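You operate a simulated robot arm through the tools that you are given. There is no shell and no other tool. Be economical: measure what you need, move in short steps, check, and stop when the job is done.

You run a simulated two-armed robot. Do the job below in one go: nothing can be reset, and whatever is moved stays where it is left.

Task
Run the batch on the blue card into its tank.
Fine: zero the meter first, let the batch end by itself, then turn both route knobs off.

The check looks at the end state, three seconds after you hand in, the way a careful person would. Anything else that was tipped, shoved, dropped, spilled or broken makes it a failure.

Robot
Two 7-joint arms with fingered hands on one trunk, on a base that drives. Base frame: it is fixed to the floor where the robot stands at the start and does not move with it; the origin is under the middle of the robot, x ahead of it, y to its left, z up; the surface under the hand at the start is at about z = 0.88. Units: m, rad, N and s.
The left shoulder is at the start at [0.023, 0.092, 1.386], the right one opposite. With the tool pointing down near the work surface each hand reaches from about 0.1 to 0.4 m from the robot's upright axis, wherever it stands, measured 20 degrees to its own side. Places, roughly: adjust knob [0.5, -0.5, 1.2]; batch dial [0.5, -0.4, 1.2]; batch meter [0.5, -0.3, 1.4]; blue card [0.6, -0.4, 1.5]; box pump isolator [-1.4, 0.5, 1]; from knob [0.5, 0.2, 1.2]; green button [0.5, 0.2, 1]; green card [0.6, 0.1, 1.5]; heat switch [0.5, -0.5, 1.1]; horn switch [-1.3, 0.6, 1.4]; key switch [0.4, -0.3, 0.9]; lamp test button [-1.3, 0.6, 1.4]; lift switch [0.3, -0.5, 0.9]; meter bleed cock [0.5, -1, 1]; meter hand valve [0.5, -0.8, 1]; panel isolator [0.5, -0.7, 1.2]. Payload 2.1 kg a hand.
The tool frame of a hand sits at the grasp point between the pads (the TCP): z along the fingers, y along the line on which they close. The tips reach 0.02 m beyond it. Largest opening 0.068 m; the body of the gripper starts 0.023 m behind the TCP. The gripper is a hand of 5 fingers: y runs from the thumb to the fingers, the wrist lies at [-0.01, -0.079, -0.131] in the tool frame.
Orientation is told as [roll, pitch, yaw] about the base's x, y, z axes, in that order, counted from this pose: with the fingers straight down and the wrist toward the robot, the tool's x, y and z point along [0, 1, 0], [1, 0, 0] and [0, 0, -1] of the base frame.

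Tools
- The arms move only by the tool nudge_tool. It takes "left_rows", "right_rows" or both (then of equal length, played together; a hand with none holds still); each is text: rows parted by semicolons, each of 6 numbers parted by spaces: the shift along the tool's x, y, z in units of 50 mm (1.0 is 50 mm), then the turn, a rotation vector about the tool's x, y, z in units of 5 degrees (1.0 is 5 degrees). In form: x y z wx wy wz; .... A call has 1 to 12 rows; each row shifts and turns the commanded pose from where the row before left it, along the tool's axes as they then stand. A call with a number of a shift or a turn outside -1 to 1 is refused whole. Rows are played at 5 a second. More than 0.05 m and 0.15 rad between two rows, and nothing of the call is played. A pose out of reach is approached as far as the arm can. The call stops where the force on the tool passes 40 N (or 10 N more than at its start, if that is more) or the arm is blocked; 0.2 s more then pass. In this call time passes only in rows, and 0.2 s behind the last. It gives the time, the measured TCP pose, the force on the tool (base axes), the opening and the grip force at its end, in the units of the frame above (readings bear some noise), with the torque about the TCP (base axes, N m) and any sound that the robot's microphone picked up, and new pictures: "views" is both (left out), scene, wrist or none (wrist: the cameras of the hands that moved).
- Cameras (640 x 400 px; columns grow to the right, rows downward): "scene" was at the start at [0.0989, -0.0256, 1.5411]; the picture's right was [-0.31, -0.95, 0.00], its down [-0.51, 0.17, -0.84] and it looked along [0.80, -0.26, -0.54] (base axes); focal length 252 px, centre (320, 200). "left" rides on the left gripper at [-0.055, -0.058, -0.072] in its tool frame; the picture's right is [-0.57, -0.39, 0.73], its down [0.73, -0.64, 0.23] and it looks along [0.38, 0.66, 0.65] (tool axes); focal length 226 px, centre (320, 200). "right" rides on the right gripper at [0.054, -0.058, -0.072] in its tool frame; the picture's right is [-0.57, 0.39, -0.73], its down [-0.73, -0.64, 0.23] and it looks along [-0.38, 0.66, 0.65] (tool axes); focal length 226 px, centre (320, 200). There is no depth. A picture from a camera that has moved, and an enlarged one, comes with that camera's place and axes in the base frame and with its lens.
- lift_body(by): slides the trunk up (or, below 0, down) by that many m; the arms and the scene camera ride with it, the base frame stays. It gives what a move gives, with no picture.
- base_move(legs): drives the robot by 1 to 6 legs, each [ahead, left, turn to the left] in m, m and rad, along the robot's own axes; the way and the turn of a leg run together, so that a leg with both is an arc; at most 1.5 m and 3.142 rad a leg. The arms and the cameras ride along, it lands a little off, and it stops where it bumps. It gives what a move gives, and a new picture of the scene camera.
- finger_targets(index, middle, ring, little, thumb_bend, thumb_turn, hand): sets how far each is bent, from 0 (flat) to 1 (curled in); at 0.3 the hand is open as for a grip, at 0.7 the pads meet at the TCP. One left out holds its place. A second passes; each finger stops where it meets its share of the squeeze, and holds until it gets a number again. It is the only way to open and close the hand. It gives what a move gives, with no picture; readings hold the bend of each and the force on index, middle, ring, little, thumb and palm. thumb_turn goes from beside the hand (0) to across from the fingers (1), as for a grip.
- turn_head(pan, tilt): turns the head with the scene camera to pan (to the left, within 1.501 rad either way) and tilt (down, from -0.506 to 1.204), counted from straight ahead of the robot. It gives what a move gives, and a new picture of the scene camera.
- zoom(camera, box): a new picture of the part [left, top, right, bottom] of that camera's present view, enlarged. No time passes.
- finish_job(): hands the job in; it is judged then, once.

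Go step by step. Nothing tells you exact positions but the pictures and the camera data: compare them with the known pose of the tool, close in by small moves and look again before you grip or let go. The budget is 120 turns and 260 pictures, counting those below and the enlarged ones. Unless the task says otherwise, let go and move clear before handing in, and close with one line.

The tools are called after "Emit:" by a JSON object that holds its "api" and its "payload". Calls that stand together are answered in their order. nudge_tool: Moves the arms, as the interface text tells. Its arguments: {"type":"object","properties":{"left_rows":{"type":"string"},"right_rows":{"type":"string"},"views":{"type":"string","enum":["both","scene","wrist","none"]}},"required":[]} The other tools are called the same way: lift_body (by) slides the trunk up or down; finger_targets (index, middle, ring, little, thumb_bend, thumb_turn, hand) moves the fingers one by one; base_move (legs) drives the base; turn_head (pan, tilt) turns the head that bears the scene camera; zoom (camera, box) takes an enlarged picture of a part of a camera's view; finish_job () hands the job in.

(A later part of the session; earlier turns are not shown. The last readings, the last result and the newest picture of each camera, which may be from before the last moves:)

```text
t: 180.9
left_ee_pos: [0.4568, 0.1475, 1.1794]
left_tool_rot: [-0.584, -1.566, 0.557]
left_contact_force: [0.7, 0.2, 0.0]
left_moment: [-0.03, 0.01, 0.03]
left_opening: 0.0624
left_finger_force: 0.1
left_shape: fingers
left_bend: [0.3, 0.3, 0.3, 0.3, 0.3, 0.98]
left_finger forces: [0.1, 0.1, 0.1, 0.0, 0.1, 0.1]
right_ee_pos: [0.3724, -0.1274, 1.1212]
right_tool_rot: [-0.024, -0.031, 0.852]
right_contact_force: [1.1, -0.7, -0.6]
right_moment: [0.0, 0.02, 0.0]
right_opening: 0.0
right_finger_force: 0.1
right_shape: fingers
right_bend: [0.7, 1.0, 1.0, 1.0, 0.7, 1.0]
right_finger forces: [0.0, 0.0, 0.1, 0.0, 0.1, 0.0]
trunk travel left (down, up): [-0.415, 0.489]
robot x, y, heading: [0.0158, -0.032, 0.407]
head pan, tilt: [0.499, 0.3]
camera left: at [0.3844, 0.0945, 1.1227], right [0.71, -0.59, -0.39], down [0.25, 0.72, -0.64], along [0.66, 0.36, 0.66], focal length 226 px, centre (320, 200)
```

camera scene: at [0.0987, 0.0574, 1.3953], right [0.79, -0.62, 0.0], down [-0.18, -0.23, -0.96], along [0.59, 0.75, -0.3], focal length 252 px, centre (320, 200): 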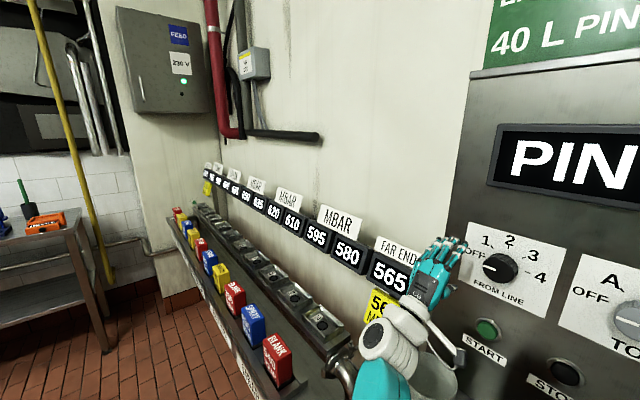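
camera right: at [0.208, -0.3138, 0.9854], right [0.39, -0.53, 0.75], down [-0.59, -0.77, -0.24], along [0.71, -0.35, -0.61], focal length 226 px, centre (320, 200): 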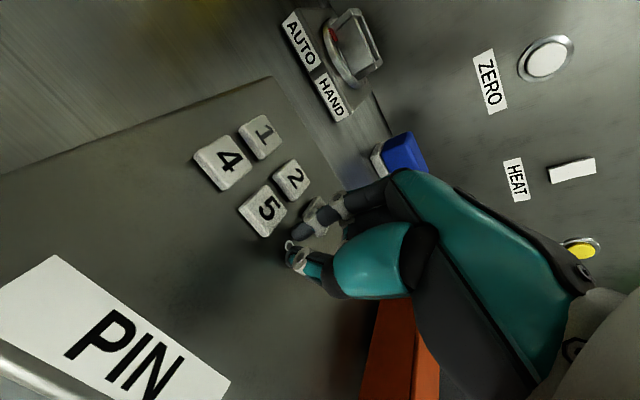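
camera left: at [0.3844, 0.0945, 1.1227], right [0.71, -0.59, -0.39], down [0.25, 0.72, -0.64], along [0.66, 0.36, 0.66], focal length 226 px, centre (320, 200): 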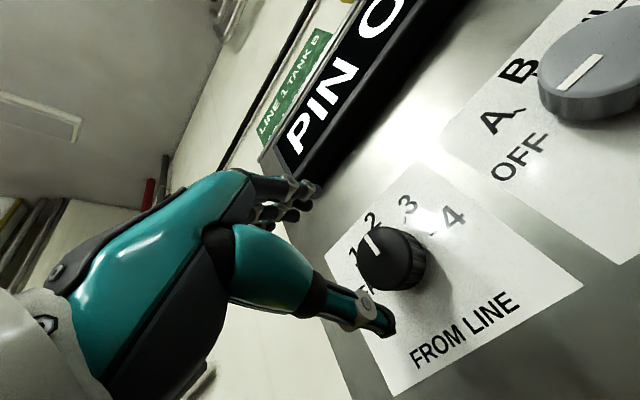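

FROM is at 2. Now I'll shift the base 13 cm right to put the hand in front of TO.

Emit:
{"api": "base_move", "payload": {"legs": [[-0.053, -0.123, 0]]}}

Emit:
{"api": "nudge_tool", "payload": {"left_rows": "0 0 0.1 0 0 0", "views": "wrist"}}

```text
t: 182.2
left_ee_pos: [0.4581, 0.0093, 1.1793]
left_tool_rot: [-0.195, -1.565, 0.163]
left_contact_force: [0.4, 0.0, 0.6]
left_moment: [0.01, -0.03, -0.01]
left_opening: 0.0621
left_finger_force: 0.0
left_shape: fingers
left_bend: [0.3, 0.3, 0.3, 0.3, 0.3, 0.98]
left_finger forces: [0.0, 0.0, 0.0, 0.1, 0.0, 0.1]
right_ee_pos: [0.3712, -0.2659, 1.1205]
right_tool_rot: [-0.024, -0.031, 0.85]
right_contact_force: [-0.4, 0.3, 0.2]
right_moment: [0.02, -0.02, 0.02]
right_opening: 0.0001
right_finger_force: 0.1
right_shape: fingers
right_bend: [0.7, 1.0, 1.0, 1.0, 0.7, 1.0]
right_finger forces: [0.1, 0.0, 0.1, 0.0, 0.1, 0.0]
trunk travel left (down, up): [-0.415, 0.489]
robot x, y, heading: [0.0178, -0.1657, 0.405]
head pan, tilt: [0.499, 0.3]
camera scene: at [0.1025, -0.0795, 1.3551], right [0.79, -0.62, 0.0], down [-0.18, -0.23, -0.96], along [0.59, 0.75, -0.3], focal length 252 px, centre (320, 200)
```

scene: 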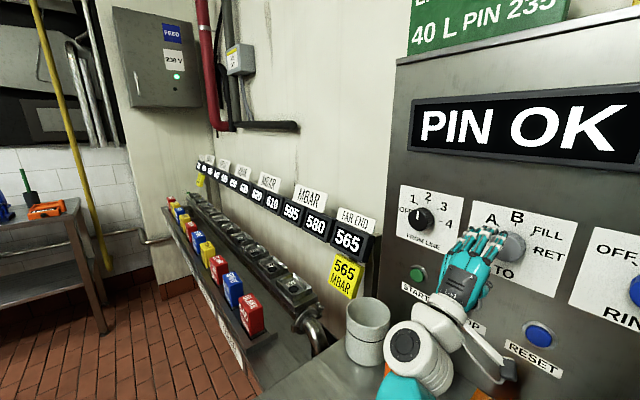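

```text
t: 182.6
left_ee_pos: [0.4624, 0.0094, 1.1799]
left_tool_rot: [-0.205, -1.566, 0.177]
left_contact_force: [-0.9, -0.3, 0.2]
left_moment: [0.01, -0.01, -0.01]
left_opening: 0.0624
left_finger_force: 0.0
left_shape: fingers
left_bend: [0.3, 0.3, 0.3, 0.3, 0.3, 0.98]
left_finger forces: [0.1, 0.1, 0.0, 0.1, 0.0, 0.0]
right_ee_pos: [0.3716, -0.2657, 1.121]
right_tool_rot: [-0.025, -0.032, 0.851]
right_contact_force: [0.0, -0.4, -0.7]
right_moment: [-0.01, -0.02, -0.03]
right_opening: 0.0
right_finger_force: 0.1
right_shape: fingers
right_bend: [0.7, 1.0, 1.0, 1.0, 0.7, 1.0]
right_finger forces: [0.1, 0.0, 0.0, 0.0, 0.0, 0.1]
trunk travel left (down, up): [-0.415, 0.489]
robot x, y, heading: [0.0172, -0.1662, 0.401]
head pan, tilt: [0.499, 0.3]
camera left: at [0.3898, -0.0438, 1.1229], right [0.71, -0.59, -0.39], down [0.25, 0.73, -0.64], along [0.66, 0.36, 0.66], focal length 226 px, centre (320, 200)
```

left: 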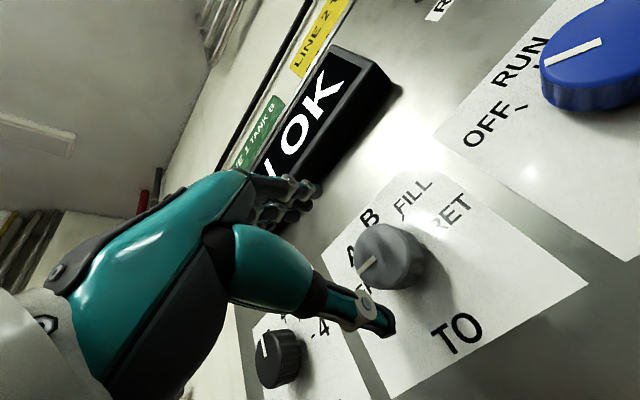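

TO is centred within a few mm. Going forward, gripping and turning 45° clockwise to A.

Emit:
{"api": "nudge_tool", "payload": {"left_rows": "-0.06 -0.02 0.3 0 0 0;0 0 0.3 0 0 0;0 0 0.25 0 0 0;0 0 0.23 0 0 0", "views": "wrist"}}

Emit:
{"api": "finger_targets", "payload": {"hand": "left", "index": 0.7, "middle": 0.7, "ring": 0.7, "little": 0.7, "thumb_bend": 0.75}}

Emit:
{"api": "nudge_tool", "payload": {"left_rows": "0 0 0 0 0 1;0 0 0 0 0 1;0 0 0 0 0 1;0 0 0 0 0 1;0 0 0 0 0 1;0 0 0 0 0 1;0 0 0 0 0 1;0 0 0 0 0 1;0 0 0 0 0 1", "views": "none"}}

Emit:
{"api": "finger_targets", "payload": {"hand": "left", "index": 0.3, "middle": 0.3, "ring": 0.3, "little": 0.3, "thumb_bend": 0.3}}

Emit:
{"api": "nudge_tool", "payload": {"left_rows": "0 0 -0.4 0 0 0;0 0 -0.4 0 0 0;0 0 -0.4 0 0 -1;0 0 0 0 0 -1;0 0 0 0 0 -1;0 0 0 0 0 -1;0 0 0 0 0 -1;0 0 0 0 0 -1;0 0 0 0 0 -1;0 0 0 0 0 -1;0 0 0 0 0 -1", "views": "wrist"}}

```text
t: 183.6
left_ee_pos: [0.516, 0.0059, 1.181]
left_tool_rot: [-0.318, -1.564, 0.288]
left_contact_force: [-0.4, -0.2, -0.2]
left_moment: [0.01, 0.0, 0.0]
left_opening: 0.062
left_finger_force: 0.0
left_shape: fingers
left_bend: [0.3, 0.3, 0.3, 0.3, 0.3, 0.98]
left_finger forces: [0.0, 0.0, 0.0, 0.1, 0.1, 0.1]
right_ee_pos: [0.3707, -0.2637, 1.1192]
right_tool_rot: [-0.025, -0.031, 0.851]
right_contact_force: [-0.1, -0.1, 0.9]
right_moment: [-0.02, 0.0, 0.0]
right_opening: 0.0
right_finger_force: 0.1
right_shape: fingers
right_bend: [0.7, 1.0, 1.0, 1.0, 0.7, 1.0]
right_finger forces: [0.0, 0.0, 0.0, 0.1, 0.0, 0.0]
trunk travel left (down, up): [-0.415, 0.489]
robot x, y, heading: [0.0214, -0.1649, 0.405]
head pan, tilt: [0.499, 0.3]
camera left: at [0.4438, -0.0478, 1.1229], right [0.71, -0.59, -0.39], down [0.25, 0.72, -0.64], along [0.66, 0.36, 0.66], focal length 226 px, centre (320, 200)
```

left: 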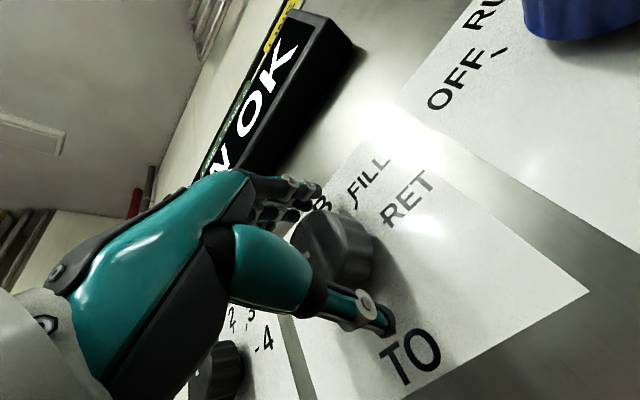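

```text
t: 184.6
left_ee_pos: [0.5148, 0.0049, 1.1804]
left_tool_rot: [-0.352, -1.568, 0.321]
left_contact_force: [3.0, 0.6, 13.8]
left_moment: [0.18, -0.33, -0.02]
left_opening: 0.0263
left_finger_force: 15.3
left_shape: fingers
left_bend: [0.54, 0.54, 0.56, 0.69, 0.47, 0.97]
left_finger forces: [6.5, 8.3, 5.9, 0.9, 8.8, 0.0]
right_ee_pos: [0.3703, -0.2646, 1.1204]
right_tool_rot: [-0.024, -0.033, 0.85]
right_contact_force: [-0.3, 0.2, -0.1]
right_moment: [-0.01, 0.0, -0.02]
right_opening: 0.0001
right_finger_force: 0.0
right_shape: fingers
right_bend: [0.7, 1.0, 1.0, 1.0, 0.7, 1.0]
right_finger forces: [0.0, 0.1, 0.1, 0.0, 0.0, 0.0]
trunk travel left (down, up): [-0.415, 0.489]
robot x, y, heading: [0.0213, -0.1642, 0.408]
head pan, tilt: [0.499, 0.3]
```

```text
t: 186.6
left_ee_pos: [0.5151, 0.0046, 1.1787]
left_tool_rot: [1.56, -0.787, -1.595]
left_contact_force: [1.2, -0.2, 3.5]
left_moment: [0.02, -0.11, -0.03]
left_opening: 0.0261
left_finger_force: 14.4
left_shape: fingers
left_bend: [0.56, 0.57, 0.6, 0.7, 0.44, 0.94]
left_finger forces: [4.5, 5.9, 5.2, 0.0, 12.6, 0.0]
right_ee_pos: [0.3701, -0.2658, 1.1202]
right_tool_rot: [-0.025, -0.03, 0.849]
right_contact_force: [0.1, -0.3, -0.9]
right_moment: [0.04, -0.02, -0.02]
right_opening: 0.0003
right_finger_force: 0.1
right_shape: fingers
right_bend: [0.7, 1.0, 1.0, 1.0, 0.7, 1.0]
right_finger forces: [0.1, 0.0, 0.1, 0.0, 0.0, 0.0]
trunk travel left (down, up): [-0.415, 0.489]
robot x, y, heading: [0.0217, -0.1658, 0.401]
head pan, tilt: [0.499, 0.3]
```

```text
t: 187.6
left_ee_pos: [0.515, 0.0043, 1.1798]
left_tool_rot: [1.563, -0.787, -1.596]
left_contact_force: [0.1, 0.6, -0.7]
left_moment: [-0.01, -0.02, 0.03]
left_opening: 0.062
left_finger_force: 0.1
left_shape: fingers
left_bend: [0.3, 0.3, 0.3, 0.3, 0.3, 0.98]
left_finger forces: [0.0, 0.1, 0.0, 0.0, 0.0, 0.1]
right_ee_pos: [0.3717, -0.2652, 1.1205]
right_tool_rot: [-0.025, -0.031, 0.851]
right_contact_force: [0.1, -0.1, -0.5]
right_moment: [-0.01, -0.03, 0.0]
right_opening: 0.0001
right_finger_force: 0.0
right_shape: fingers
right_bend: [0.7, 1.0, 1.0, 1.0, 0.7, 1.0]
right_finger forces: [0.0, 0.1, 0.1, 0.0, 0.1, 0.0]
trunk travel left (down, up): [-0.415, 0.489]
robot x, y, heading: [0.014, -0.1663, 0.406]
head pan, tilt: [0.499, 0.3]
```

```text
t: 190.0
left_ee_pos: [0.4574, 0.0069, 1.1793]
left_tool_rot: [-0.513, -1.565, 0.483]
left_contact_force: [0.1, 0.2, -0.4]
left_moment: [0.01, 0.04, -0.02]
left_opening: 0.0621
left_finger_force: 0.0
left_shape: fingers
left_bend: [0.3, 0.3, 0.3, 0.3, 0.3, 0.98]
left_finger forces: [0.1, 0.0, 0.0, 0.1, 0.0, 0.0]
right_ee_pos: [0.3721, -0.2657, 1.1198]
right_tool_rot: [-0.023, -0.032, 0.852]
right_contact_force: [0.8, 0.4, 0.9]
right_moment: [0.01, -0.01, 0.0]
right_opening: 0.0
right_finger_force: 0.0
right_shape: fingers
right_bend: [0.7, 1.0, 1.0, 1.0, 0.7, 1.0]
right_finger forces: [0.0, 0.0, 0.0, 0.0, 0.0, 0.0]
trunk travel left (down, up): [-0.415, 0.489]
robot x, y, heading: [0.0202, -0.1695, 0.404]
head pan, tilt: [0.499, 0.3]
camera left: at [0.3843, -0.0452, 1.1219], right [0.71, -0.59, -0.39], down [0.25, 0.72, -0.64], along [0.66, 0.36, 0.66], focal length 226 px, centre (320, 200)
```

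left: 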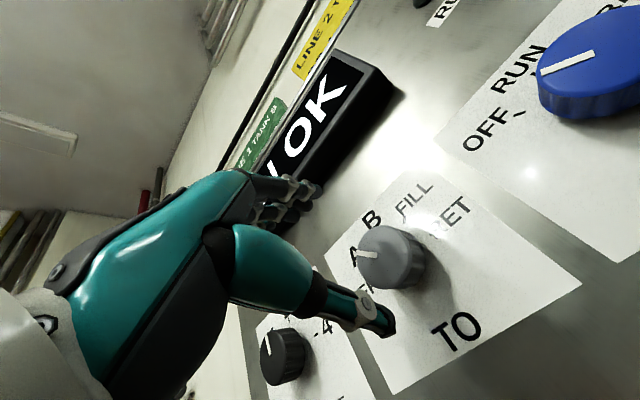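

TO is at A and FROM at 2. Next is START at about [0.535, 0.147, 1.055]; a cup stands on the desk just in front of it, so I'll come in from above with the fingers tilted 45° down. First I'll form the poker, back off and tilt.

Emit:
{"api": "finger_targets", "payload": {"hand": "left", "index": 0.7, "middle": 1, "ring": 1, "little": 1, "thumb_bend": 0.7, "thumb_turn": 1}}

Emit:
{"api": "nudge_tool", "payload": {"left_rows": "0 0 -0.4 0 0 0;0 0 -0.4 1 0 0;0 0 0 1 0 0;0 0 0 1 0 0;0 0 0 1 0 0;0 0 0 1 0 0;0 0 0 1 0 0;0 0 0 1 0 0;0 0 0 1 0 0;0 0 0 1 0 0", "right_rows": "0 0 -0.3 0 0 0;0 0 -0.3 0 0 0;0 0 -0.3 0 0 0;0 0 -0.3 0 0 0;0 0 -0.3 0 0 0;0 0 -0.3 0 0 0;0 0 -0.3 0 0 0;0 0 0 0 0 0;0 0 0 0 0 0;0 0 0 0 0 0", "views": "none"}}

Emit:
{"api": "base_move", "payload": {"legs": [[0.055, 0.129, 0]]}}

Emit:
{"api": "nudge_tool", "payload": {"left_rows": "0 -0.35 0.35 0 0 0;0 -0.35 0.35 0 0 0", "views": "wrist"}}

```text
t: 191.0
left_ee_pos: [0.4578, 0.0069, 1.1795]
left_tool_rot: [-0.26, -1.566, 0.232]
left_contact_force: [0.4, 0.6, 0.5]
left_moment: [0.0, 0.02, 0.01]
left_opening: 0.0001
left_finger_force: 0.1
left_shape: fingers
left_bend: [0.7, 1.0, 1.0, 1.0, 0.7, 1.0]
left_finger forces: [0.0, 0.0, 0.0, 0.0, 0.0, 0.0]
right_ee_pos: [0.3712, -0.2657, 1.1222]
right_tool_rot: [-0.025, -0.032, 0.85]
right_contact_force: [-0.7, 0.2, -0.4]
right_moment: [0.01, -0.02, 0.0]
right_opening: 0.0
right_finger_force: 0.1
right_shape: fingers
right_bend: [0.7, 1.0, 1.0, 1.0, 0.7, 1.0]
right_finger forces: [0.1, 0.0, 0.0, 0.1, 0.1, 0.0]
trunk travel left (down, up): [-0.415, 0.489]
robot x, y, heading: [0.0179, -0.1702, 0.411]
head pan, tilt: [0.499, 0.3]
```

```text
t: 193.2
left_ee_pos: [0.4159, 0.0092, 1.1795]
left_tool_rot: [-0.001, -0.778, -0.028]
left_contact_force: [-0.5, 0.3, -0.1]
left_moment: [-0.01, -0.02, -0.02]
left_opening: 0.0
left_finger_force: 0.0
left_shape: fingers
left_bend: [0.7, 1.0, 1.0, 1.0, 0.7, 1.0]
left_finger forces: [0.0, 0.1, 0.0, 0.1, 0.1, 0.0]
right_ee_pos: [0.3677, -0.2666, 1.226]
right_tool_rot: [-0.024, -0.03, 0.849]
right_contact_force: [0.4, 0.0, 0.0]
right_moment: [-0.01, -0.02, 0.01]
right_opening: 0.0
right_finger_force: 0.0
right_shape: fingers
right_bend: [0.7, 1.0, 1.0, 1.0, 0.7, 1.0]
right_finger forces: [0.0, 0.0, 0.1, 0.1, 0.0, 0.0]
trunk travel left (down, up): [-0.415, 0.489]
robot x, y, heading: [0.0176, -0.1655, 0.406]
head pan, tilt: [0.499, 0.3]
```

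```text
t: 194.6
left_ee_pos: [0.4157, 0.1516, 1.1789]
left_tool_rot: [-0.003, -0.781, -0.027]
left_contact_force: [0.4, 0.4, 0.4]
left_moment: [0.0, -0.01, 0.04]
left_opening: 0.0002
left_finger_force: 0.0
left_shape: fingers
left_bend: [0.7, 1.0, 1.0, 1.0, 0.7, 1.0]
left_finger forces: [0.1, 0.0, 0.0, 0.1, 0.1, 0.0]
right_ee_pos: [0.3682, -0.1214, 1.2261]
right_tool_rot: [-0.025, -0.031, 0.851]
right_contact_force: [-0.8, 0.2, 0.4]
right_moment: [0.03, 0.0, 0.0]
right_opening: 0.0
right_finger_force: 0.0
right_shape: fingers
right_bend: [0.7, 1.0, 1.0, 1.0, 0.7, 1.0]
right_finger forces: [0.1, 0.0, 0.0, 0.0, 0.0, 0.1]
trunk travel left (down, up): [-0.415, 0.489]
robot x, y, heading: [0.0141, -0.025, 0.406]
head pan, tilt: [0.499, 0.3]
camera scene: at [0.1019, 0.065, 1.3551], right [0.79, -0.62, 0.0], down [-0.18, -0.23, -0.96], along [0.59, 0.75, -0.3], focal length 252 px, centre (320, 200)
```

scene: 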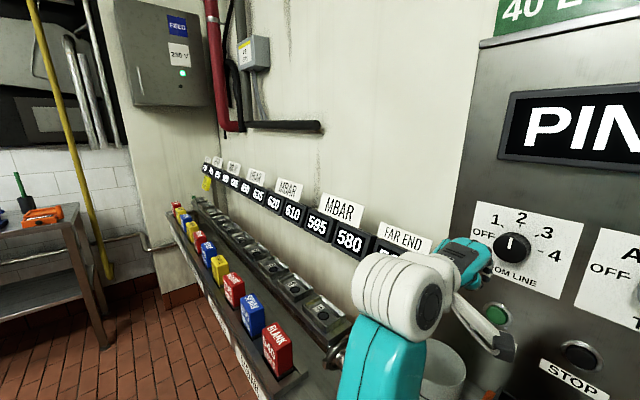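

```text
t: 195.2
left_ee_pos: [0.4143, 0.1515, 1.1282]
left_tool_rot: [-0.003, -0.782, -0.026]
left_contact_force: [0.5, -0.6, 0.0]
left_moment: [0.05, -0.01, -0.01]
left_opening: 0.0
left_finger_force: 0.2
left_shape: fingers
left_bend: [0.7, 1.0, 1.0, 1.0, 0.7, 1.0]
left_finger forces: [0.0, 0.0, 0.1, 0.0, 0.0, 0.0]
right_ee_pos: [0.3667, -0.1223, 1.2257]
right_tool_rot: [-0.025, -0.032, 0.852]
right_contact_force: [0.8, 0.3, -0.2]
right_moment: [0.01, -0.02, 0.0]
right_opening: 0.0
right_finger_force: 0.0
right_shape: fingers
right_bend: [0.7, 1.0, 1.0, 1.0, 0.7, 1.0]
right_finger forces: [0.1, 0.0, 0.0, 0.0, 0.1, 0.0]
trunk travel left (down, up): [-0.415, 0.489]
robot x, y, heading: [0.0188, -0.0206, 0.406]
head pan, tilt: [0.499, 0.3]
camera left: at [0.3223, 0.0994, 1.1391], right [0.22, -0.57, -0.79], down [-0.27, 0.74, -0.62], along [0.94, 0.35, 0.01], focal length 226 px, centre (320, 200)
```

left: 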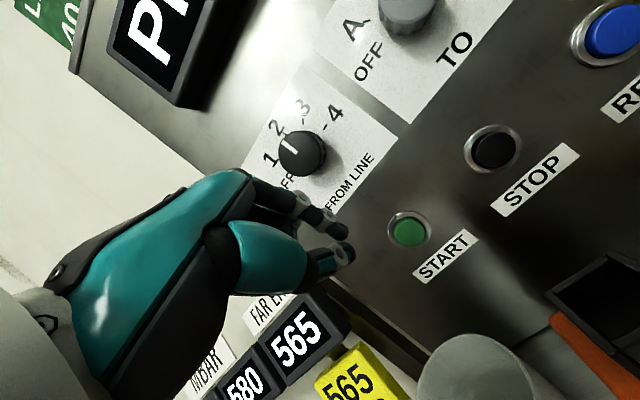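

START resolves to [0.535, 0.147, 1.056]. I'll approach to about 2 cm short and look.

Emit:
{"api": "nudge_tool", "payload": {"left_rows": "-0.02 0.07 0.5 0 0 0;-0.02 0.07 0.5 0 0 0;-0.02 0.07 0.5 0 0 0;-0.02 0.07 0.5 0 0 0", "views": "wrist"}}

```text
t: 196.2
left_ee_pos: [0.4953, 0.1475, 1.066]
left_tool_rot: [-0.003, -0.782, -0.027]
left_contact_force: [-0.3, 0.7, 0.0]
left_moment: [-0.01, 0.01, -0.01]
left_opening: 0.0003
left_finger_force: 0.2
left_shape: fingers
left_bend: [0.7, 1.0, 1.0, 1.0, 0.7, 1.0]
left_finger forces: [0.1, 0.0, 0.1, 0.1, 0.1, 0.1]
right_ee_pos: [0.3688, -0.122, 1.2266]
right_tool_rot: [-0.025, -0.03, 0.854]
right_contact_force: [-0.1, 0.5, 0.8]
right_moment: [0.01, 0.0, -0.03]
right_opening: 0.0
right_finger_force: 0.0
right_shape: fingers
right_bend: [0.7, 1.0, 1.0, 1.0, 0.7, 1.0]
right_finger forces: [0.0, 0.0, 0.1, 0.1, 0.0, 0.0]
trunk travel left (down, up): [-0.415, 0.489]
robot x, y, heading: [0.0166, -0.0252, 0.409]
head pan, tilt: [0.499, 0.3]
camera left: at [0.4031, 0.0952, 1.0765], right [0.22, -0.57, -0.79], down [-0.27, 0.74, -0.61], along [0.94, 0.35, 0.01], focal length 226 px, centre (320, 200)
```

left: 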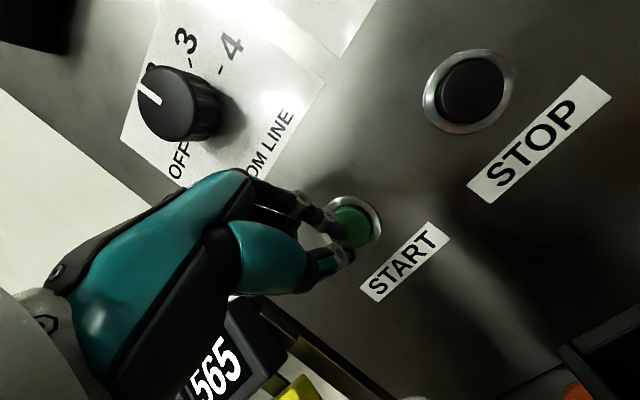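

Lined up on START. Pushing forward in small steps.

Emit:
{"api": "nudge_tool", "payload": {"left_rows": "0 0.08 0.08 0 0 0;0 0.08 0.08 0 0 0;0 0.06 0.06 0 0 0;0 0.05 0.05 0 0 0;0 0.05 0.05 0 0 0;0 0.05 0.05 0 0 0", "views": "wrist"}}

```text
t: 197.6
left_ee_pos: [0.5205, 0.1449, 1.069]
left_tool_rot: [-0.002, -0.781, -0.027]
left_contact_force: [-0.1, -0.1, 0.9]
left_moment: [0.02, 0.01, 0.01]
left_opening: 0.0001
left_finger_force: 0.1
left_shape: fingers
left_bend: [0.7, 1.0, 1.0, 1.0, 0.7, 1.0]
left_finger forces: [0.0, 0.0, 0.1, 0.1, 0.0, 0.0]
right_ee_pos: [0.3672, -0.1213, 1.2258]
right_tool_rot: [-0.024, -0.032, 0.854]
right_contact_force: [0.0, 0.7, -0.1]
right_moment: [-0.04, 0.01, 0.02]
right_opening: 0.0
right_finger_force: 0.0
right_shape: fingers
right_bend: [0.7, 1.0, 1.0, 1.0, 0.7, 1.0]
right_finger forces: [0.1, 0.0, 0.1, 0.1, 0.0, 0.0]
trunk travel left (down, up): [-0.415, 0.489]
robot x, y, heading: [0.0174, -0.0238, 0.4]
head pan, tilt: [0.499, 0.3]
camera left: at [0.4282, 0.0923, 1.0794], right [0.22, -0.57, -0.79], down [-0.27, 0.74, -0.61], along [0.94, 0.35, 0.01], focal length 226 px, centre (320, 200)
```

left: 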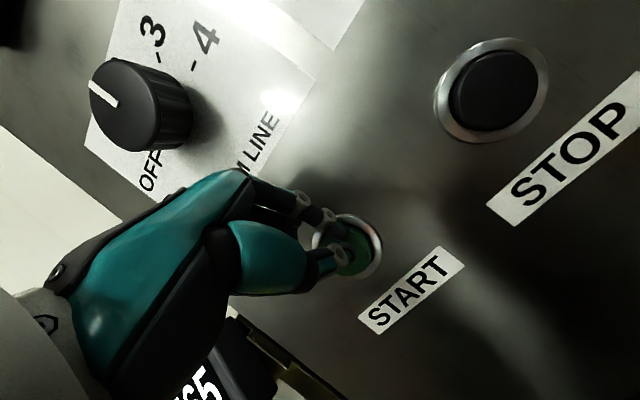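

Not touching yet. A little further, easing slightly down.

Emit:
{"api": "nudge_tool", "payload": {"left_rows": "0.03 0.03 0.09 0 0 0;0 0.04 0.07 0 0 0;0 0.04 0.07 0 0 0;0 0.05 0.05 0 0 0;0 0.05 0.05 0 0 0", "views": "wrist"}}

```text
t: 198.8
left_ee_pos: [0.5392, 0.1456, 1.065]
left_tool_rot: [-0.001, -0.783, -0.026]
left_contact_force: [-14.9, 0.3, 3.9]
left_moment: [0.01, 0.09, -0.01]
left_opening: 0.0
left_finger_force: 7.7
left_shape: fingers
left_bend: [0.72, 1.0, 1.0, 1.0, 0.65, 1.0]
left_finger forces: [14.7, 0.7, 0.0, 0.0, 0.0, 0.0]
right_ee_pos: [0.3647, -0.1224, 1.2272]
right_tool_rot: [-0.026, -0.033, 0.856]
right_contact_force: [0.1, 0.0, -0.4]
right_moment: [-0.04, -0.02, -0.02]
right_opening: 0.0
right_finger_force: 0.1
right_shape: fingers
right_bend: [0.7, 1.0, 1.0, 1.0, 0.7, 1.0]
right_finger forces: [0.1, 0.0, 0.0, 0.1, 0.0, 0.0]
trunk travel left (down, up): [-0.415, 0.489]
robot x, y, heading: [0.0184, -0.0249, 0.411]
head pan, tilt: [0.499, 0.3]
heard: click
camera left: at [0.4462, 0.0926, 1.0757], right [0.22, -0.57, -0.79], down [-0.27, 0.74, -0.62], along [0.94, 0.35, 0.01], focal length 226 px, centre (320, 200)
```

left: 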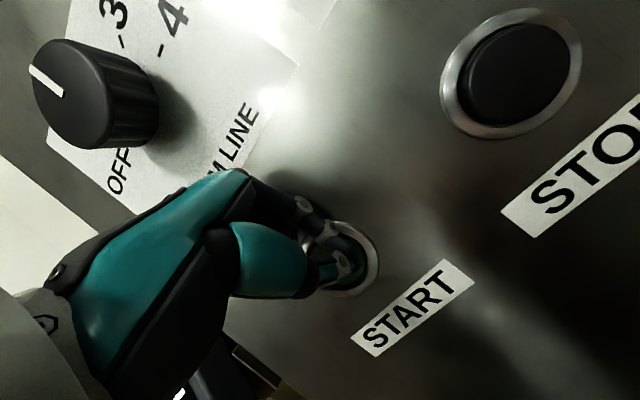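

START clicked. Withdrawing the hand and checking the displays.

Emit:
{"api": "nudge_tool", "payload": {"left_rows": "0 -0.25 -0.25 0 0 0;0 -0.25 -0.25 0 0 0;0 0 -0.6 0 0 0;0 0 -0.6 0 0 0;0 0 -0.6 0 0 0;0 0.2 -0.2 0 0 0", "views": "none"}}

Emit:
{"api": "turn_head", "payload": {"pan": -0.5, "tilt": 0.2}}

```text
t: 200.2
left_ee_pos: [0.441, 0.1488, 1.144]
left_tool_rot: [-0.004, -0.781, -0.026]
left_contact_force: [-0.3, -0.4, -0.3]
left_moment: [0.0, -0.01, 0.0]
left_opening: 0.0001
left_finger_force: 0.1
left_shape: fingers
left_bend: [0.7, 1.0, 1.0, 1.0, 0.7, 1.0]
left_finger forces: [0.0, 0.0, 0.0, 0.0, 0.1, 0.0]
right_ee_pos: [0.3678, -0.1213, 1.2265]
right_tool_rot: [-0.024, -0.031, 0.854]
right_contact_force: [0.4, -0.1, -0.4]
right_moment: [0.04, 0.0, -0.03]
right_opening: 0.0
right_finger_force: 0.2
right_shape: fingers
right_bend: [0.7, 1.0, 1.0, 1.0, 0.7, 1.0]
right_finger forces: [0.1, 0.0, 0.1, 0.0, 0.0, 0.1]
trunk travel left (down, up): [-0.415, 0.489]
robot x, y, heading: [0.0198, -0.0225, 0.407]
head pan, tilt: [0.499, 0.3]
```

```text
t: 201.4
left_ee_pos: [0.4419, 0.148, 1.1432]
left_tool_rot: [-0.002, -0.781, -0.025]
left_contact_force: [-0.7, 0.8, 0.1]
left_moment: [0.01, 0.0, 0.0]
left_opening: 0.0
left_finger_force: 0.1
left_shape: fingers
left_bend: [0.7, 1.0, 1.0, 1.0, 0.7, 1.0]
left_finger forces: [0.0, 0.0, 0.0, 0.1, 0.0, 0.0]
right_ee_pos: [0.3679, -0.1226, 1.2258]
right_tool_rot: [-0.025, -0.032, 0.853]
right_contact_force: [0.3, 0.8, 0.3]
right_moment: [0.02, -0.01, -0.01]
right_opening: 0.0001
right_finger_force: 0.0
right_shape: fingers
right_bend: [0.7, 1.0, 1.0, 1.0, 0.7, 1.0]
right_finger forces: [0.1, 0.1, 0.0, 0.0, 0.0, 0.0]
trunk travel left (down, up): [-0.415, 0.489]
robot x, y, heading: [0.0187, -0.0209, 0.403]
head pan, tilt: [-0.499, 0.201]
camera scene: at [0.1371, -0.0174, 1.3644], right [-0.09, -1.0, 0.0], down [-0.2, 0.02, -0.98], along [0.98, -0.09, -0.2], focal length 252 px, centre (320, 200)
```

scene: 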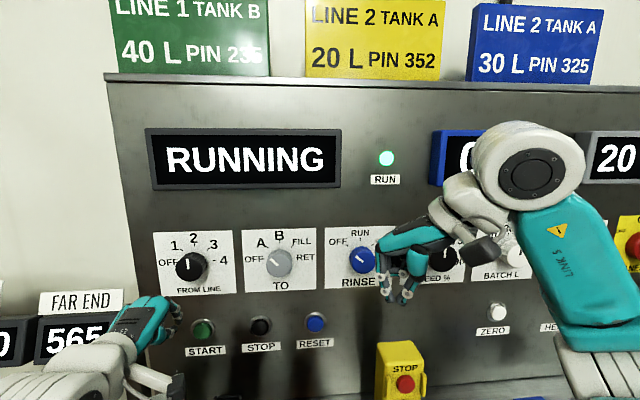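

The panel shows RUNNING and the RUN lamp is lit. While the batch runs I'll get the left hand ready in front of FROM, without touching it, and open the fingers.

Emit:
{"api": "nudge_tool", "payload": {"left_rows": "0 0.25 -0.25 0 0 0;0 0.25 -0.25 0 0 0;0 0 0 -1 0 0;0 0 0 -1 0 0;0 0 0 -1 0 0;0 0 0 -1 0 0;0 0 0 -1 0 0;0 0 0 -1 0 0;0 0 0 -1 0 0;0 0 0 -1 0 0;0 0 0 -1 0 0;0 0 0 0 0 0", "right_rows": "-0.2 -0.25 0 0 0 0;-0.2 -0.25 0 0 0 0;-0.2 -0.25 0 0 0 0;-0.2 -0.25 0 0 0 0;-0.2 -0.25 0 0 0 0;0 0 0 0 0 0;0 0 0 0 0 0;0 0 0 0 0 0;0 0 0 0 0 0;0 0 0 0 0 0;0 0 0 0 0 0;0 0 0 0 0 0", "views": "none"}}

Emit:
{"api": "finger_targets", "payload": {"hand": "left", "index": 0.3, "middle": 0.3, "ring": 0.3, "little": 0.3, "thumb_bend": 0.3}}

Emit:
{"api": "nudge_tool", "payload": {"left_rows": "0 0 0 0 0 1;0 0 0 0 0 1;0 0 0 0 0 1;0 0 0 0 0 1;0 0 0 0 0 1;0 0 0 0 0 1;0 0 0 0 0 1;0 0 0 0 0 1;0 0 0 0 0 1", "views": "both"}}

```text
t: 204.0
left_ee_pos: [0.4429, 0.1489, 1.1781]
left_tool_rot: [-0.311, -1.568, 0.282]
left_contact_force: [0.7, 0.5, 0.3]
left_moment: [-0.01, -0.01, -0.01]
left_opening: 0.0002
left_finger_force: 0.0
left_shape: fingers
left_bend: [0.7, 1.0, 1.0, 1.0, 0.7, 1.0]
left_finger forces: [0.1, 0.0, 0.1, 0.0, 0.0, 0.0]
right_ee_pos: [0.3456, -0.1895, 1.2256]
right_tool_rot: [-0.025, -0.031, 0.851]
right_contact_force: [-0.7, -0.7, -0.9]
right_moment: [0.0, -0.02, -0.01]
right_opening: 0.0
right_finger_force: 0.0
right_shape: fingers
right_bend: [0.7, 1.0, 1.0, 1.0, 0.7, 1.0]
right_finger forces: [0.0, 0.1, 0.0, 0.0, 0.0, 0.0]
right hand out of reach, approached as far as the arm can: row 4, 5
trunk travel left (down, up): [-0.415, 0.489]
robot x, y, heading: [0.0182, -0.0196, 0.407]
head pan, tilt: [-0.499, 0.201]
```

```text
t: 205.0
left_ee_pos: [0.4417, 0.1492, 1.1782]
left_tool_rot: [-0.261, -1.566, 0.235]
left_contact_force: [-0.2, 0.2, 0.6]
left_moment: [-0.02, -0.02, -0.02]
left_opening: 0.0624
left_finger_force: 0.0
left_shape: fingers
left_bend: [0.3, 0.3, 0.3, 0.3, 0.3, 0.98]
left_finger forces: [0.0, 0.1, 0.0, 0.0, 0.0, 0.1]
right_ee_pos: [0.3458, -0.1893, 1.2262]
right_tool_rot: [-0.023, -0.032, 0.851]
right_contact_force: [0.6, 0.3, 0.1]
right_moment: [0.04, -0.01, 0.03]
right_opening: 0.0
right_finger_force: 0.1
right_shape: fingers
right_bend: [0.7, 1.0, 1.0, 1.0, 0.7, 1.0]
right_finger forces: [0.0, 0.0, 0.0, 0.1, 0.0, 0.1]
trunk travel left (down, up): [-0.415, 0.489]
robot x, y, heading: [0.0189, -0.0253, 0.407]
head pan, tilt: [-0.499, 0.201]
```

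```text
t: 207.0
left_ee_pos: [0.4412, 0.1486, 1.177]
left_tool_rot: [1.565, -0.785, -1.593]
left_contact_force: [-0.3, 0.2, -0.2]
left_moment: [0.01, -0.01, -0.02]
left_opening: 0.0622
left_finger_force: 0.1
left_shape: fingers
left_bend: [0.3, 0.3, 0.3, 0.3, 0.3, 0.98]
left_finger forces: [0.1, 0.1, 0.1, 0.0, 0.0, 0.0]
right_ee_pos: [0.3456, -0.1888, 1.2265]
right_tool_rot: [-0.024, -0.033, 0.852]
right_contact_force: [0.1, -0.4, -0.3]
right_moment: [0.01, -0.01, 0.02]
right_opening: 0.0002
right_finger_force: 0.0
right_shape: fingers
right_bend: [0.7, 1.0, 1.0, 1.0, 0.7, 1.0]
right_finger forces: [0.0, 0.0, 0.0, 0.1, 0.1, 0.0]
trunk travel left (down, up): [-0.415, 0.489]
robot x, y, heading: [0.0186, -0.0224, 0.405]
head pan, tilt: [-0.499, 0.201]
camera scene: at [0.1371, -0.0174, 1.3644], right [-0.09, -1.0, 0.0], down [-0.2, 0.02, -0.98], along [0.98, -0.09, -0.2], focal length 252 px, centre (320, 200)
camera left: at [0.371, 0.1535, 1.0983], right [0.72, -0.15, -0.68], down [0.26, 0.96, 0.06], along [0.64, -0.22, 0.73], focal length 226 px, centre (320, 200)
```

scene: 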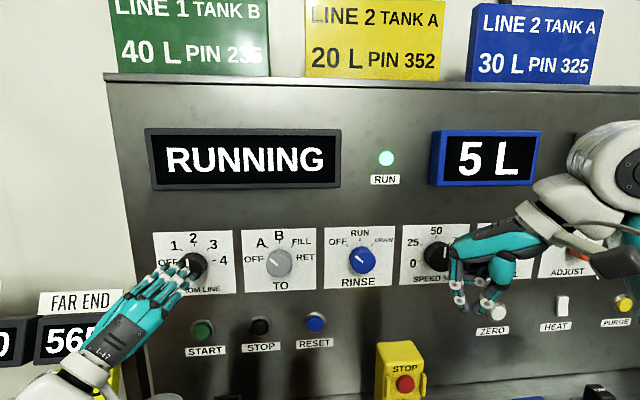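
left: 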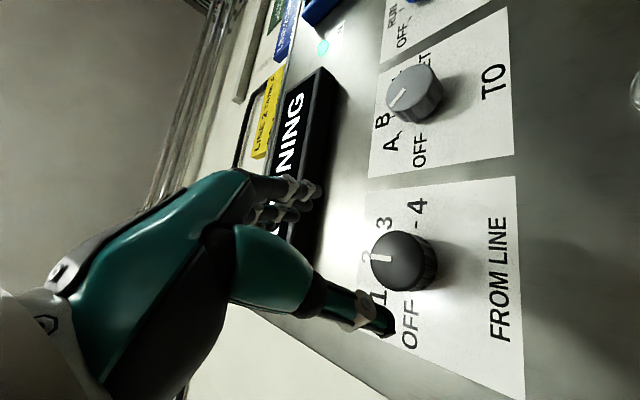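

5 L so far and rising. I'll wait without moving.

Emit:
{"api": "nudge_tool", "payload": {"left_rows": "0 0 0 0 0 0;0 0 0 0 0 0;0 0 0 0 0 0;0 0 0 0 0 0;0 0 0 0 0 0;0 0 0 0 0 0;0 0 0 0 0 0;0 0 0 0 0 0;0 0 0 0 0 0;0 0 0 0 0 0;0 0 0 0 0 0;0 0 0 0 0 0", "views": "none"}}

Emit:
{"api": "nudge_tool", "payload": {"left_rows": "0 0 0 0 0 0;0 0 0 0 0 0;0 0 0 0 0 0;0 0 0 0 0 0;0 0 0 0 0 0;0 0 0 0 0 0;0 0 0 0 0 0;0 0 0 0 0 0;0 0 0 0 0 0;0 0 0 0 0 0;0 0 0 0 0 0;0 0 0 0 0 0", "views": "none"}}

Emit:
{"api": "nudge_tool", "payload": {"left_rows": "0 0 0 0 0 0;0 0 0 0 0 0;0 0 0 0 0 0;0 0 0 0 0 0;0 0 0 0 0 0;0 0 0 0 0 0;0 0 0 0 0 0;0 0 0 0 0 0;0 0 0 0 0 0;0 0 0 0 0 0;0 0 0 0 0 0;0 0 0 0 0 0", "views": "none"}}

Emit:
{"api": "nudge_tool", "payload": {"left_rows": "0 0 0 0 0 0;0 0 0 0 0 0;0 0 0 0 0 0;0 0 0 0 0 0;0 0 0 0 0 0;0 0 0 0 0 0;0 0 0 0 0 0;0 0 0 0 0 0;0 0 0 0 0 0;0 0 0 0 0 0;0 0 0 0 0 0;0 0 0 0 0 0", "views": "none"}}

Emit:
{"api": "nudge_tool", "payload": {"left_rows": "0 0 0 0 0 0;0 0 0 0 0 0;0 0 0 0 0 0;0 0 0 0 0 0;0 0 0 0 0 0;0 0 0 0 0 0;0 0 0 0 0 0;0 0 0 0 0 0;0 0 0 0 0 0;0 0 0 0 0 0;0 0 0 0 0 0;0 0 0 0 0 0", "views": "none"}}

Emit:
{"api": "nudge_tool", "payload": {"left_rows": "0 0 0 0 0 0;0 0 0 0 0 0;0 0 0 0 0 0;0 0 0 0 0 0;0 0 0 0 0 0;0 0 0 0 0 0;0 0 0 0 0 0;0 0 0 0 0 0;0 0 0 0 0 0;0 0 0 0 0 0;0 0 0 0 0 0;0 0 0 0 0 0", "views": "scene"}}

```text
t: 209.6
left_ee_pos: [0.4423, 0.1489, 1.1779]
left_tool_rot: [1.564, -0.786, -1.593]
left_contact_force: [-0.2, -0.1, 0.0]
left_moment: [0.0, 0.0, 0.01]
left_opening: 0.0622
left_finger_force: 0.2
left_shape: fingers
left_bend: [0.3, 0.3, 0.3, 0.3, 0.3, 0.98]
left_finger forces: [0.0, 0.0, 0.0, 0.1, 0.0, 0.1]
right_ee_pos: [0.3456, -0.1896, 1.2273]
right_tool_rot: [-0.024, -0.033, 0.853]
right_contact_force: [-1.2, 0.0, -0.5]
right_moment: [0.01, 0.0, 0.0]
right_opening: 0.0
right_finger_force: 0.0
right_shape: fingers
right_bend: [0.7, 1.0, 1.0, 1.0, 0.7, 1.0]
right_finger forces: [0.0, 0.1, 0.0, 0.0, 0.1, 0.0]
trunk travel left (down, up): [-0.415, 0.489]
robot x, y, heading: [0.0198, -0.0236, 0.4]
head pan, tilt: [-0.499, 0.201]
```

```text
t: 212.2
left_ee_pos: [0.4433, 0.1494, 1.1768]
left_tool_rot: [1.564, -0.786, -1.593]
left_contact_force: [-0.5, 0.2, -0.7]
left_moment: [0.0, 0.02, 0.02]
left_opening: 0.0621
left_finger_force: 0.0
left_shape: fingers
left_bend: [0.3, 0.3, 0.3, 0.3, 0.3, 0.98]
left_finger forces: [0.0, 0.1, 0.0, 0.0, 0.0, 0.0]
right_ee_pos: [0.3449, -0.189, 1.2268]
right_tool_rot: [-0.025, -0.031, 0.852]
right_contact_force: [0.2, -0.1, 0.1]
right_moment: [0.05, 0.02, -0.02]
right_opening: 0.0001
right_finger_force: 0.1
right_shape: fingers
right_bend: [0.7, 1.0, 1.0, 1.0, 0.7, 1.0]
right_finger forces: [0.1, 0.0, 0.1, 0.1, 0.0, 0.0]
trunk travel left (down, up): [-0.415, 0.489]
robot x, y, heading: [0.0162, -0.0209, 0.409]
head pan, tilt: [-0.499, 0.201]
```

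```text
t: 214.8
left_ee_pos: [0.4415, 0.1489, 1.1768]
left_tool_rot: [1.563, -0.787, -1.595]
left_contact_force: [0.3, -0.4, 0.2]
left_moment: [0.02, 0.01, -0.04]
left_opening: 0.0621
left_finger_force: 0.0
left_shape: fingers
left_bend: [0.3, 0.3, 0.3, 0.3, 0.3, 0.98]
left_finger forces: [0.0, 0.1, 0.0, 0.1, 0.0, 0.0]
right_ee_pos: [0.3457, -0.1894, 1.2267]
right_tool_rot: [-0.024, -0.03, 0.853]
right_contact_force: [0.5, -0.3, -1.0]
right_moment: [0.01, 0.01, 0.0]
right_opening: 0.0003
right_finger_force: 0.1
right_shape: fingers
right_bend: [0.7, 1.0, 1.0, 1.0, 0.7, 1.0]
right_finger forces: [0.0, 0.1, 0.0, 0.1, 0.0, 0.0]
trunk travel left (down, up): [-0.415, 0.489]
robot x, y, heading: [0.0188, -0.0238, 0.405]
head pan, tilt: [-0.499, 0.201]
```

```text
t: 217.4
left_ee_pos: [0.4428, 0.1504, 1.1771]
left_tool_rot: [1.563, -0.787, -1.593]
left_contact_force: [-0.5, 0.7, 0.7]
left_moment: [-0.02, -0.02, 0.02]
left_opening: 0.0621
left_finger_force: 0.1
left_shape: fingers
left_bend: [0.3, 0.3, 0.3, 0.3, 0.3, 0.98]
left_finger forces: [0.1, 0.0, 0.0, 0.0, 0.0, 0.1]
right_ee_pos: [0.3448, -0.1885, 1.2258]
right_tool_rot: [-0.025, -0.032, 0.851]
right_contact_force: [-0.3, 0.7, -1.2]
right_moment: [0.02, -0.02, 0.0]
right_opening: 0.0
right_finger_force: 0.1
right_shape: fingers
right_bend: [0.7, 1.0, 1.0, 1.0, 0.7, 1.0]
right_finger forces: [0.0, 0.0, 0.0, 0.0, 0.0, 0.1]
trunk travel left (down, up): [-0.415, 0.489]
robot x, y, heading: [0.0175, -0.023, 0.406]
head pan, tilt: [-0.499, 0.201]
```

```text
t: 220.0
left_ee_pos: [0.442, 0.1485, 1.1771]
left_tool_rot: [1.564, -0.787, -1.593]
left_contact_force: [0.5, 0.4, 0.2]
left_moment: [-0.01, -0.02, 0.02]
left_opening: 0.0621
left_finger_force: 0.0
left_shape: fingers
left_bend: [0.3, 0.3, 0.3, 0.3, 0.3, 0.98]
left_finger forces: [0.0, 0.0, 0.0, 0.0, 0.0, 0.0]
right_ee_pos: [0.3455, -0.1896, 1.2259]
right_tool_rot: [-0.024, -0.031, 0.851]
right_contact_force: [-0.5, -0.6, -0.4]
right_moment: [-0.01, -0.02, 0.02]
right_opening: 0.0001
right_finger_force: 0.1
right_shape: fingers
right_bend: [0.7, 1.0, 1.0, 1.0, 0.7, 1.0]
right_finger forces: [0.0, 0.0, 0.0, 0.0, 0.0, 0.0]
trunk travel left (down, up): [-0.415, 0.489]
robot x, y, heading: [0.0149, -0.0236, 0.405]
head pan, tilt: [-0.499, 0.201]
```

```text
t: 222.6
left_ee_pos: [0.442, 0.1496, 1.1762]
left_tool_rot: [1.564, -0.786, -1.593]
left_contact_force: [0.1, -0.7, -0.6]
left_moment: [-0.01, 0.01, 0.0]
left_opening: 0.0622
left_finger_force: 0.1
left_shape: fingers
left_bend: [0.3, 0.3, 0.3, 0.3, 0.3, 0.98]
left_finger forces: [0.0, 0.1, 0.0, 0.1, 0.0, 0.0]
right_ee_pos: [0.3452, -0.1896, 1.2262]
right_tool_rot: [-0.025, -0.032, 0.852]
right_contact_force: [0.7, 0.0, -0.3]
right_moment: [0.01, 0.03, -0.02]
right_opening: 0.0004
right_finger_force: 0.0
right_shape: fingers
right_bend: [0.7, 1.0, 1.0, 1.0, 0.7, 1.0]
right_finger forces: [0.1, 0.1, 0.0, 0.0, 0.1, 0.1]
trunk travel left (down, up): [-0.415, 0.489]
robot x, y, heading: [0.0165, -0.0225, 0.41]
head pan, tilt: [-0.499, 0.201]
camera scene: at [0.1371, -0.0174, 1.3644], right [-0.09, -1.0, 0.0], down [-0.2, 0.02, -0.98], along [0.98, -0.09, -0.2], focal length 252 px, centre (320, 200)
```

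scene: 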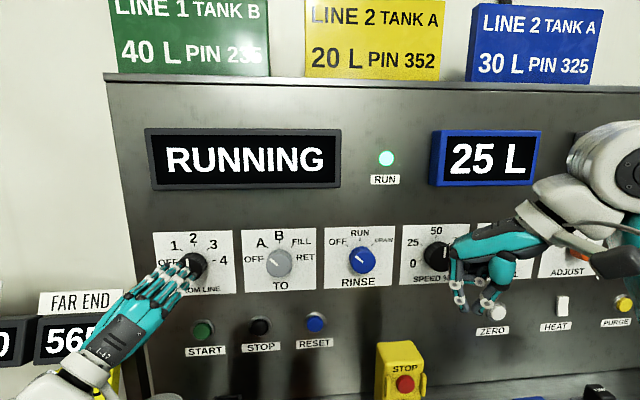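

25 L at t=222.6; only a few seconds remain until 30 L. Waiting a little longer.

Emit:
{"api": "nudge_tool", "payload": {"left_rows": "0 0 0 0 0 0;0 0 0 0 0 0;0 0 0 0 0 0;0 0 0 0 0 0;0 0 0 0 0 0;0 0 0 0 0 0;0 0 0 0 0 0;0 0 0 0 0 0;0 0 0 0 0 0;0 0 0 0 0 0;0 0 0 0 0 0;0 0 0 0 0 0", "views": "none"}}

Emit:
{"api": "nudge_tool", "payload": {"left_rows": "0 0 0 0 0 0;0 0 0 0 0 0;0 0 0 0 0 0;0 0 0 0 0 0;0 0 0 0 0 0;0 0 0 0 0 0;0 0 0 0 0 0;0 0 0 0 0 0;0 0 0 0 0 0;0 0 0 0 0 0;0 0 0 0 0 0;0 0 0 0 0 0", "views": "none"}}

Emit:
{"api": "nudge_tool", "payload": {"left_rows": "0 0 0 0 0 0;0 0 0 0 0 0;0 0 0 0 0 0;0 0 0 0 0 0;0 0 0 0 0 0;0 0 0 0 0 0;0 0 0 0 0 0;0 0 0 0 0 0;0 0 0 0 0 0;0 0 0 0 0 0;0 0 0 0 0 0;0 0 0 0 0 0", "views": "none"}}

Emit:
{"api": "nudge_tool", "payload": {"left_rows": "0 0 0 0 0 0;0 0 0 0 0 0;0 0 0 0 0 0;0 0 0 0 0 0;0 0 0 0 0 0;0 0 0 0 0 0;0 0 0 0 0 0;0 0 0 0 0 0;0 0 0 0 0 0;0 0 0 0 0 0;0 0 0 0 0 0;0 0 0 0 0 0", "views": "scene"}}

```text
t: 225.2
left_ee_pos: [0.4427, 0.1501, 1.1769]
left_tool_rot: [1.564, -0.786, -1.593]
left_contact_force: [0.7, 0.1, -0.3]
left_moment: [0.04, 0.03, 0.05]
left_opening: 0.0624
left_finger_force: 0.1
left_shape: fingers
left_bend: [0.3, 0.3, 0.3, 0.3, 0.3, 0.98]
left_finger forces: [0.1, 0.0, 0.1, 0.0, 0.1, 0.0]
right_ee_pos: [0.3448, -0.1895, 1.227]
right_tool_rot: [-0.025, -0.031, 0.852]
right_contact_force: [0.2, -0.2, -0.1]
right_moment: [0.01, 0.03, 0.01]
right_opening: 0.0003
right_finger_force: 0.1
right_shape: fingers
right_bend: [0.7, 1.0, 1.0, 1.0, 0.7, 1.0]
right_finger forces: [0.1, 0.0, 0.1, 0.0, 0.0, 0.0]
trunk travel left (down, up): [-0.415, 0.489]
robot x, y, heading: [0.0161, -0.0208, 0.403]
head pan, tilt: [-0.499, 0.201]
```

```text
t: 227.8
left_ee_pos: [0.4418, 0.1491, 1.1758]
left_tool_rot: [1.564, -0.787, -1.593]
left_contact_force: [0.1, 0.4, -0.4]
left_moment: [-0.01, 0.02, -0.01]
left_opening: 0.0621
left_finger_force: 0.0
left_shape: fingers
left_bend: [0.3, 0.3, 0.3, 0.3, 0.3, 0.98]
left_finger forces: [0.0, 0.0, 0.0, 0.0, 0.1, 0.0]
right_ee_pos: [0.3441, -0.1892, 1.226]
right_tool_rot: [-0.024, -0.032, 0.851]
right_contact_force: [0.1, 0.2, -0.7]
right_moment: [-0.02, 0.01, -0.01]
right_opening: 0.0
right_finger_force: 0.0
right_shape: fingers
right_bend: [0.7, 1.0, 1.0, 1.0, 0.7, 1.0]
right_finger forces: [0.1, 0.0, 0.0, 0.0, 0.0, 0.0]
trunk travel left (down, up): [-0.415, 0.489]
robot x, y, heading: [0.0167, -0.0253, 0.405]
head pan, tilt: [-0.499, 0.201]
```

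```text
t: 230.4
left_ee_pos: [0.4426, 0.149, 1.1765]
left_tool_rot: [1.565, -0.787, -1.593]
left_contact_force: [-0.8, -0.2, 0.1]
left_moment: [0.0, 0.0, -0.01]
left_opening: 0.0617
left_finger_force: 0.1
left_shape: fingers
left_bend: [0.3, 0.3, 0.3, 0.3, 0.3, 0.98]
left_finger forces: [0.0, 0.0, 0.0, 0.0, 0.0, 0.0]
right_ee_pos: [0.3453, -0.1896, 1.2255]
right_tool_rot: [-0.025, -0.03, 0.852]
right_contact_force: [-0.9, -0.5, -0.1]
right_moment: [0.02, 0.01, 0.02]
right_opening: 0.0
right_finger_force: 0.0
right_shape: fingers
right_bend: [0.7, 1.0, 1.0, 1.0, 0.7, 1.0]
right_finger forces: [0.0, 0.0, 0.0, 0.0, 0.1, 0.1]
trunk travel left (down, up): [-0.415, 0.489]
robot x, y, heading: [0.0194, -0.0225, 0.406]
head pan, tilt: [-0.499, 0.201]
```

```text
t: 233.0
left_ee_pos: [0.4425, 0.1486, 1.1766]
left_tool_rot: [1.563, -0.788, -1.594]
left_contact_force: [-0.3, -0.7, -0.1]
left_moment: [-0.01, -0.02, 0.0]
left_opening: 0.0623
left_finger_force: 0.0
left_shape: fingers
left_bend: [0.3, 0.3, 0.3, 0.3, 0.3, 0.98]
left_finger forces: [0.0, 0.1, 0.0, 0.0, 0.0, 0.1]
right_ee_pos: [0.3453, -0.1894, 1.2273]
right_tool_rot: [-0.025, -0.032, 0.851]
right_contact_force: [-0.5, 0.6, -0.8]
right_moment: [-0.03, -0.02, -0.02]
right_opening: 0.0002
right_finger_force: 0.1
right_shape: fingers
right_bend: [0.7, 1.0, 1.0, 1.0, 0.7, 1.0]
right_finger forces: [0.0, 0.0, 0.0, 0.0, 0.1, 0.1]
trunk travel left (down, up): [-0.415, 0.489]
robot x, y, heading: [0.0176, -0.0247, 0.411]
head pan, tilt: [-0.499, 0.201]
camera scene: at [0.1371, -0.0174, 1.3644], right [-0.09, -1.0, 0.0], down [-0.2, 0.02, -0.98], along [0.98, -0.09, -0.2], focal length 252 px, centre (320, 200)
```

scene: 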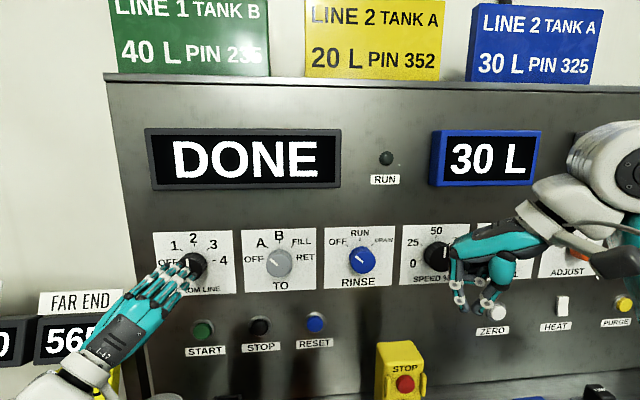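

The display says DONE, 30 L, and the lamp is off. Now FROM back to OFF: gripping at +45° roll and turning counter-clockwise.

Emit:
{"api": "nudge_tool", "payload": {"left_rows": "-0.02 0.08 0.3 0 0 0;0 0 0.3 0 0 0;0 0 0.3 0 0 0;0 0 0.3 0 0 0;0 0 0.28 0 0 0", "views": "wrist"}}

```text
t: 234.2
left_ee_pos: [0.5171, 0.1433, 1.1791]
left_tool_rot: [1.562, -0.787, -1.593]
left_contact_force: [-0.4, 0.4, 0.5]
left_moment: [-0.03, -0.01, -0.02]
left_opening: 0.0623
left_finger_force: 0.0
left_shape: fingers
left_bend: [0.3, 0.3, 0.3, 0.3, 0.3, 0.98]
left_finger forces: [0.1, 0.0, 0.0, 0.0, 0.0, 0.0]
right_ee_pos: [0.3459, -0.1893, 1.2255]
right_tool_rot: [-0.023, -0.032, 0.852]
right_contact_force: [0.5, -0.6, 0.0]
right_moment: [0.02, -0.04, 0.01]
right_opening: 0.0
right_finger_force: 0.1
right_shape: fingers
right_bend: [0.7, 1.0, 1.0, 1.0, 0.7, 1.0]
right_finger forces: [0.0, 0.1, 0.0, 0.0, 0.0, 0.0]
trunk travel left (down, up): [-0.415, 0.489]
robot x, y, heading: [0.0157, -0.0229, 0.409]
head pan, tilt: [-0.499, 0.201]
camera left: at [0.446, 0.1468, 1.1004], right [0.72, -0.15, -0.68], down [0.26, 0.96, 0.06], along [0.64, -0.22, 0.73], focal length 226 px, centre (320, 200)
```

left: 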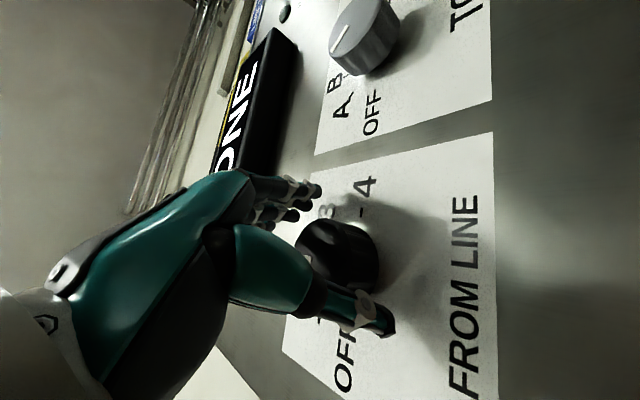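

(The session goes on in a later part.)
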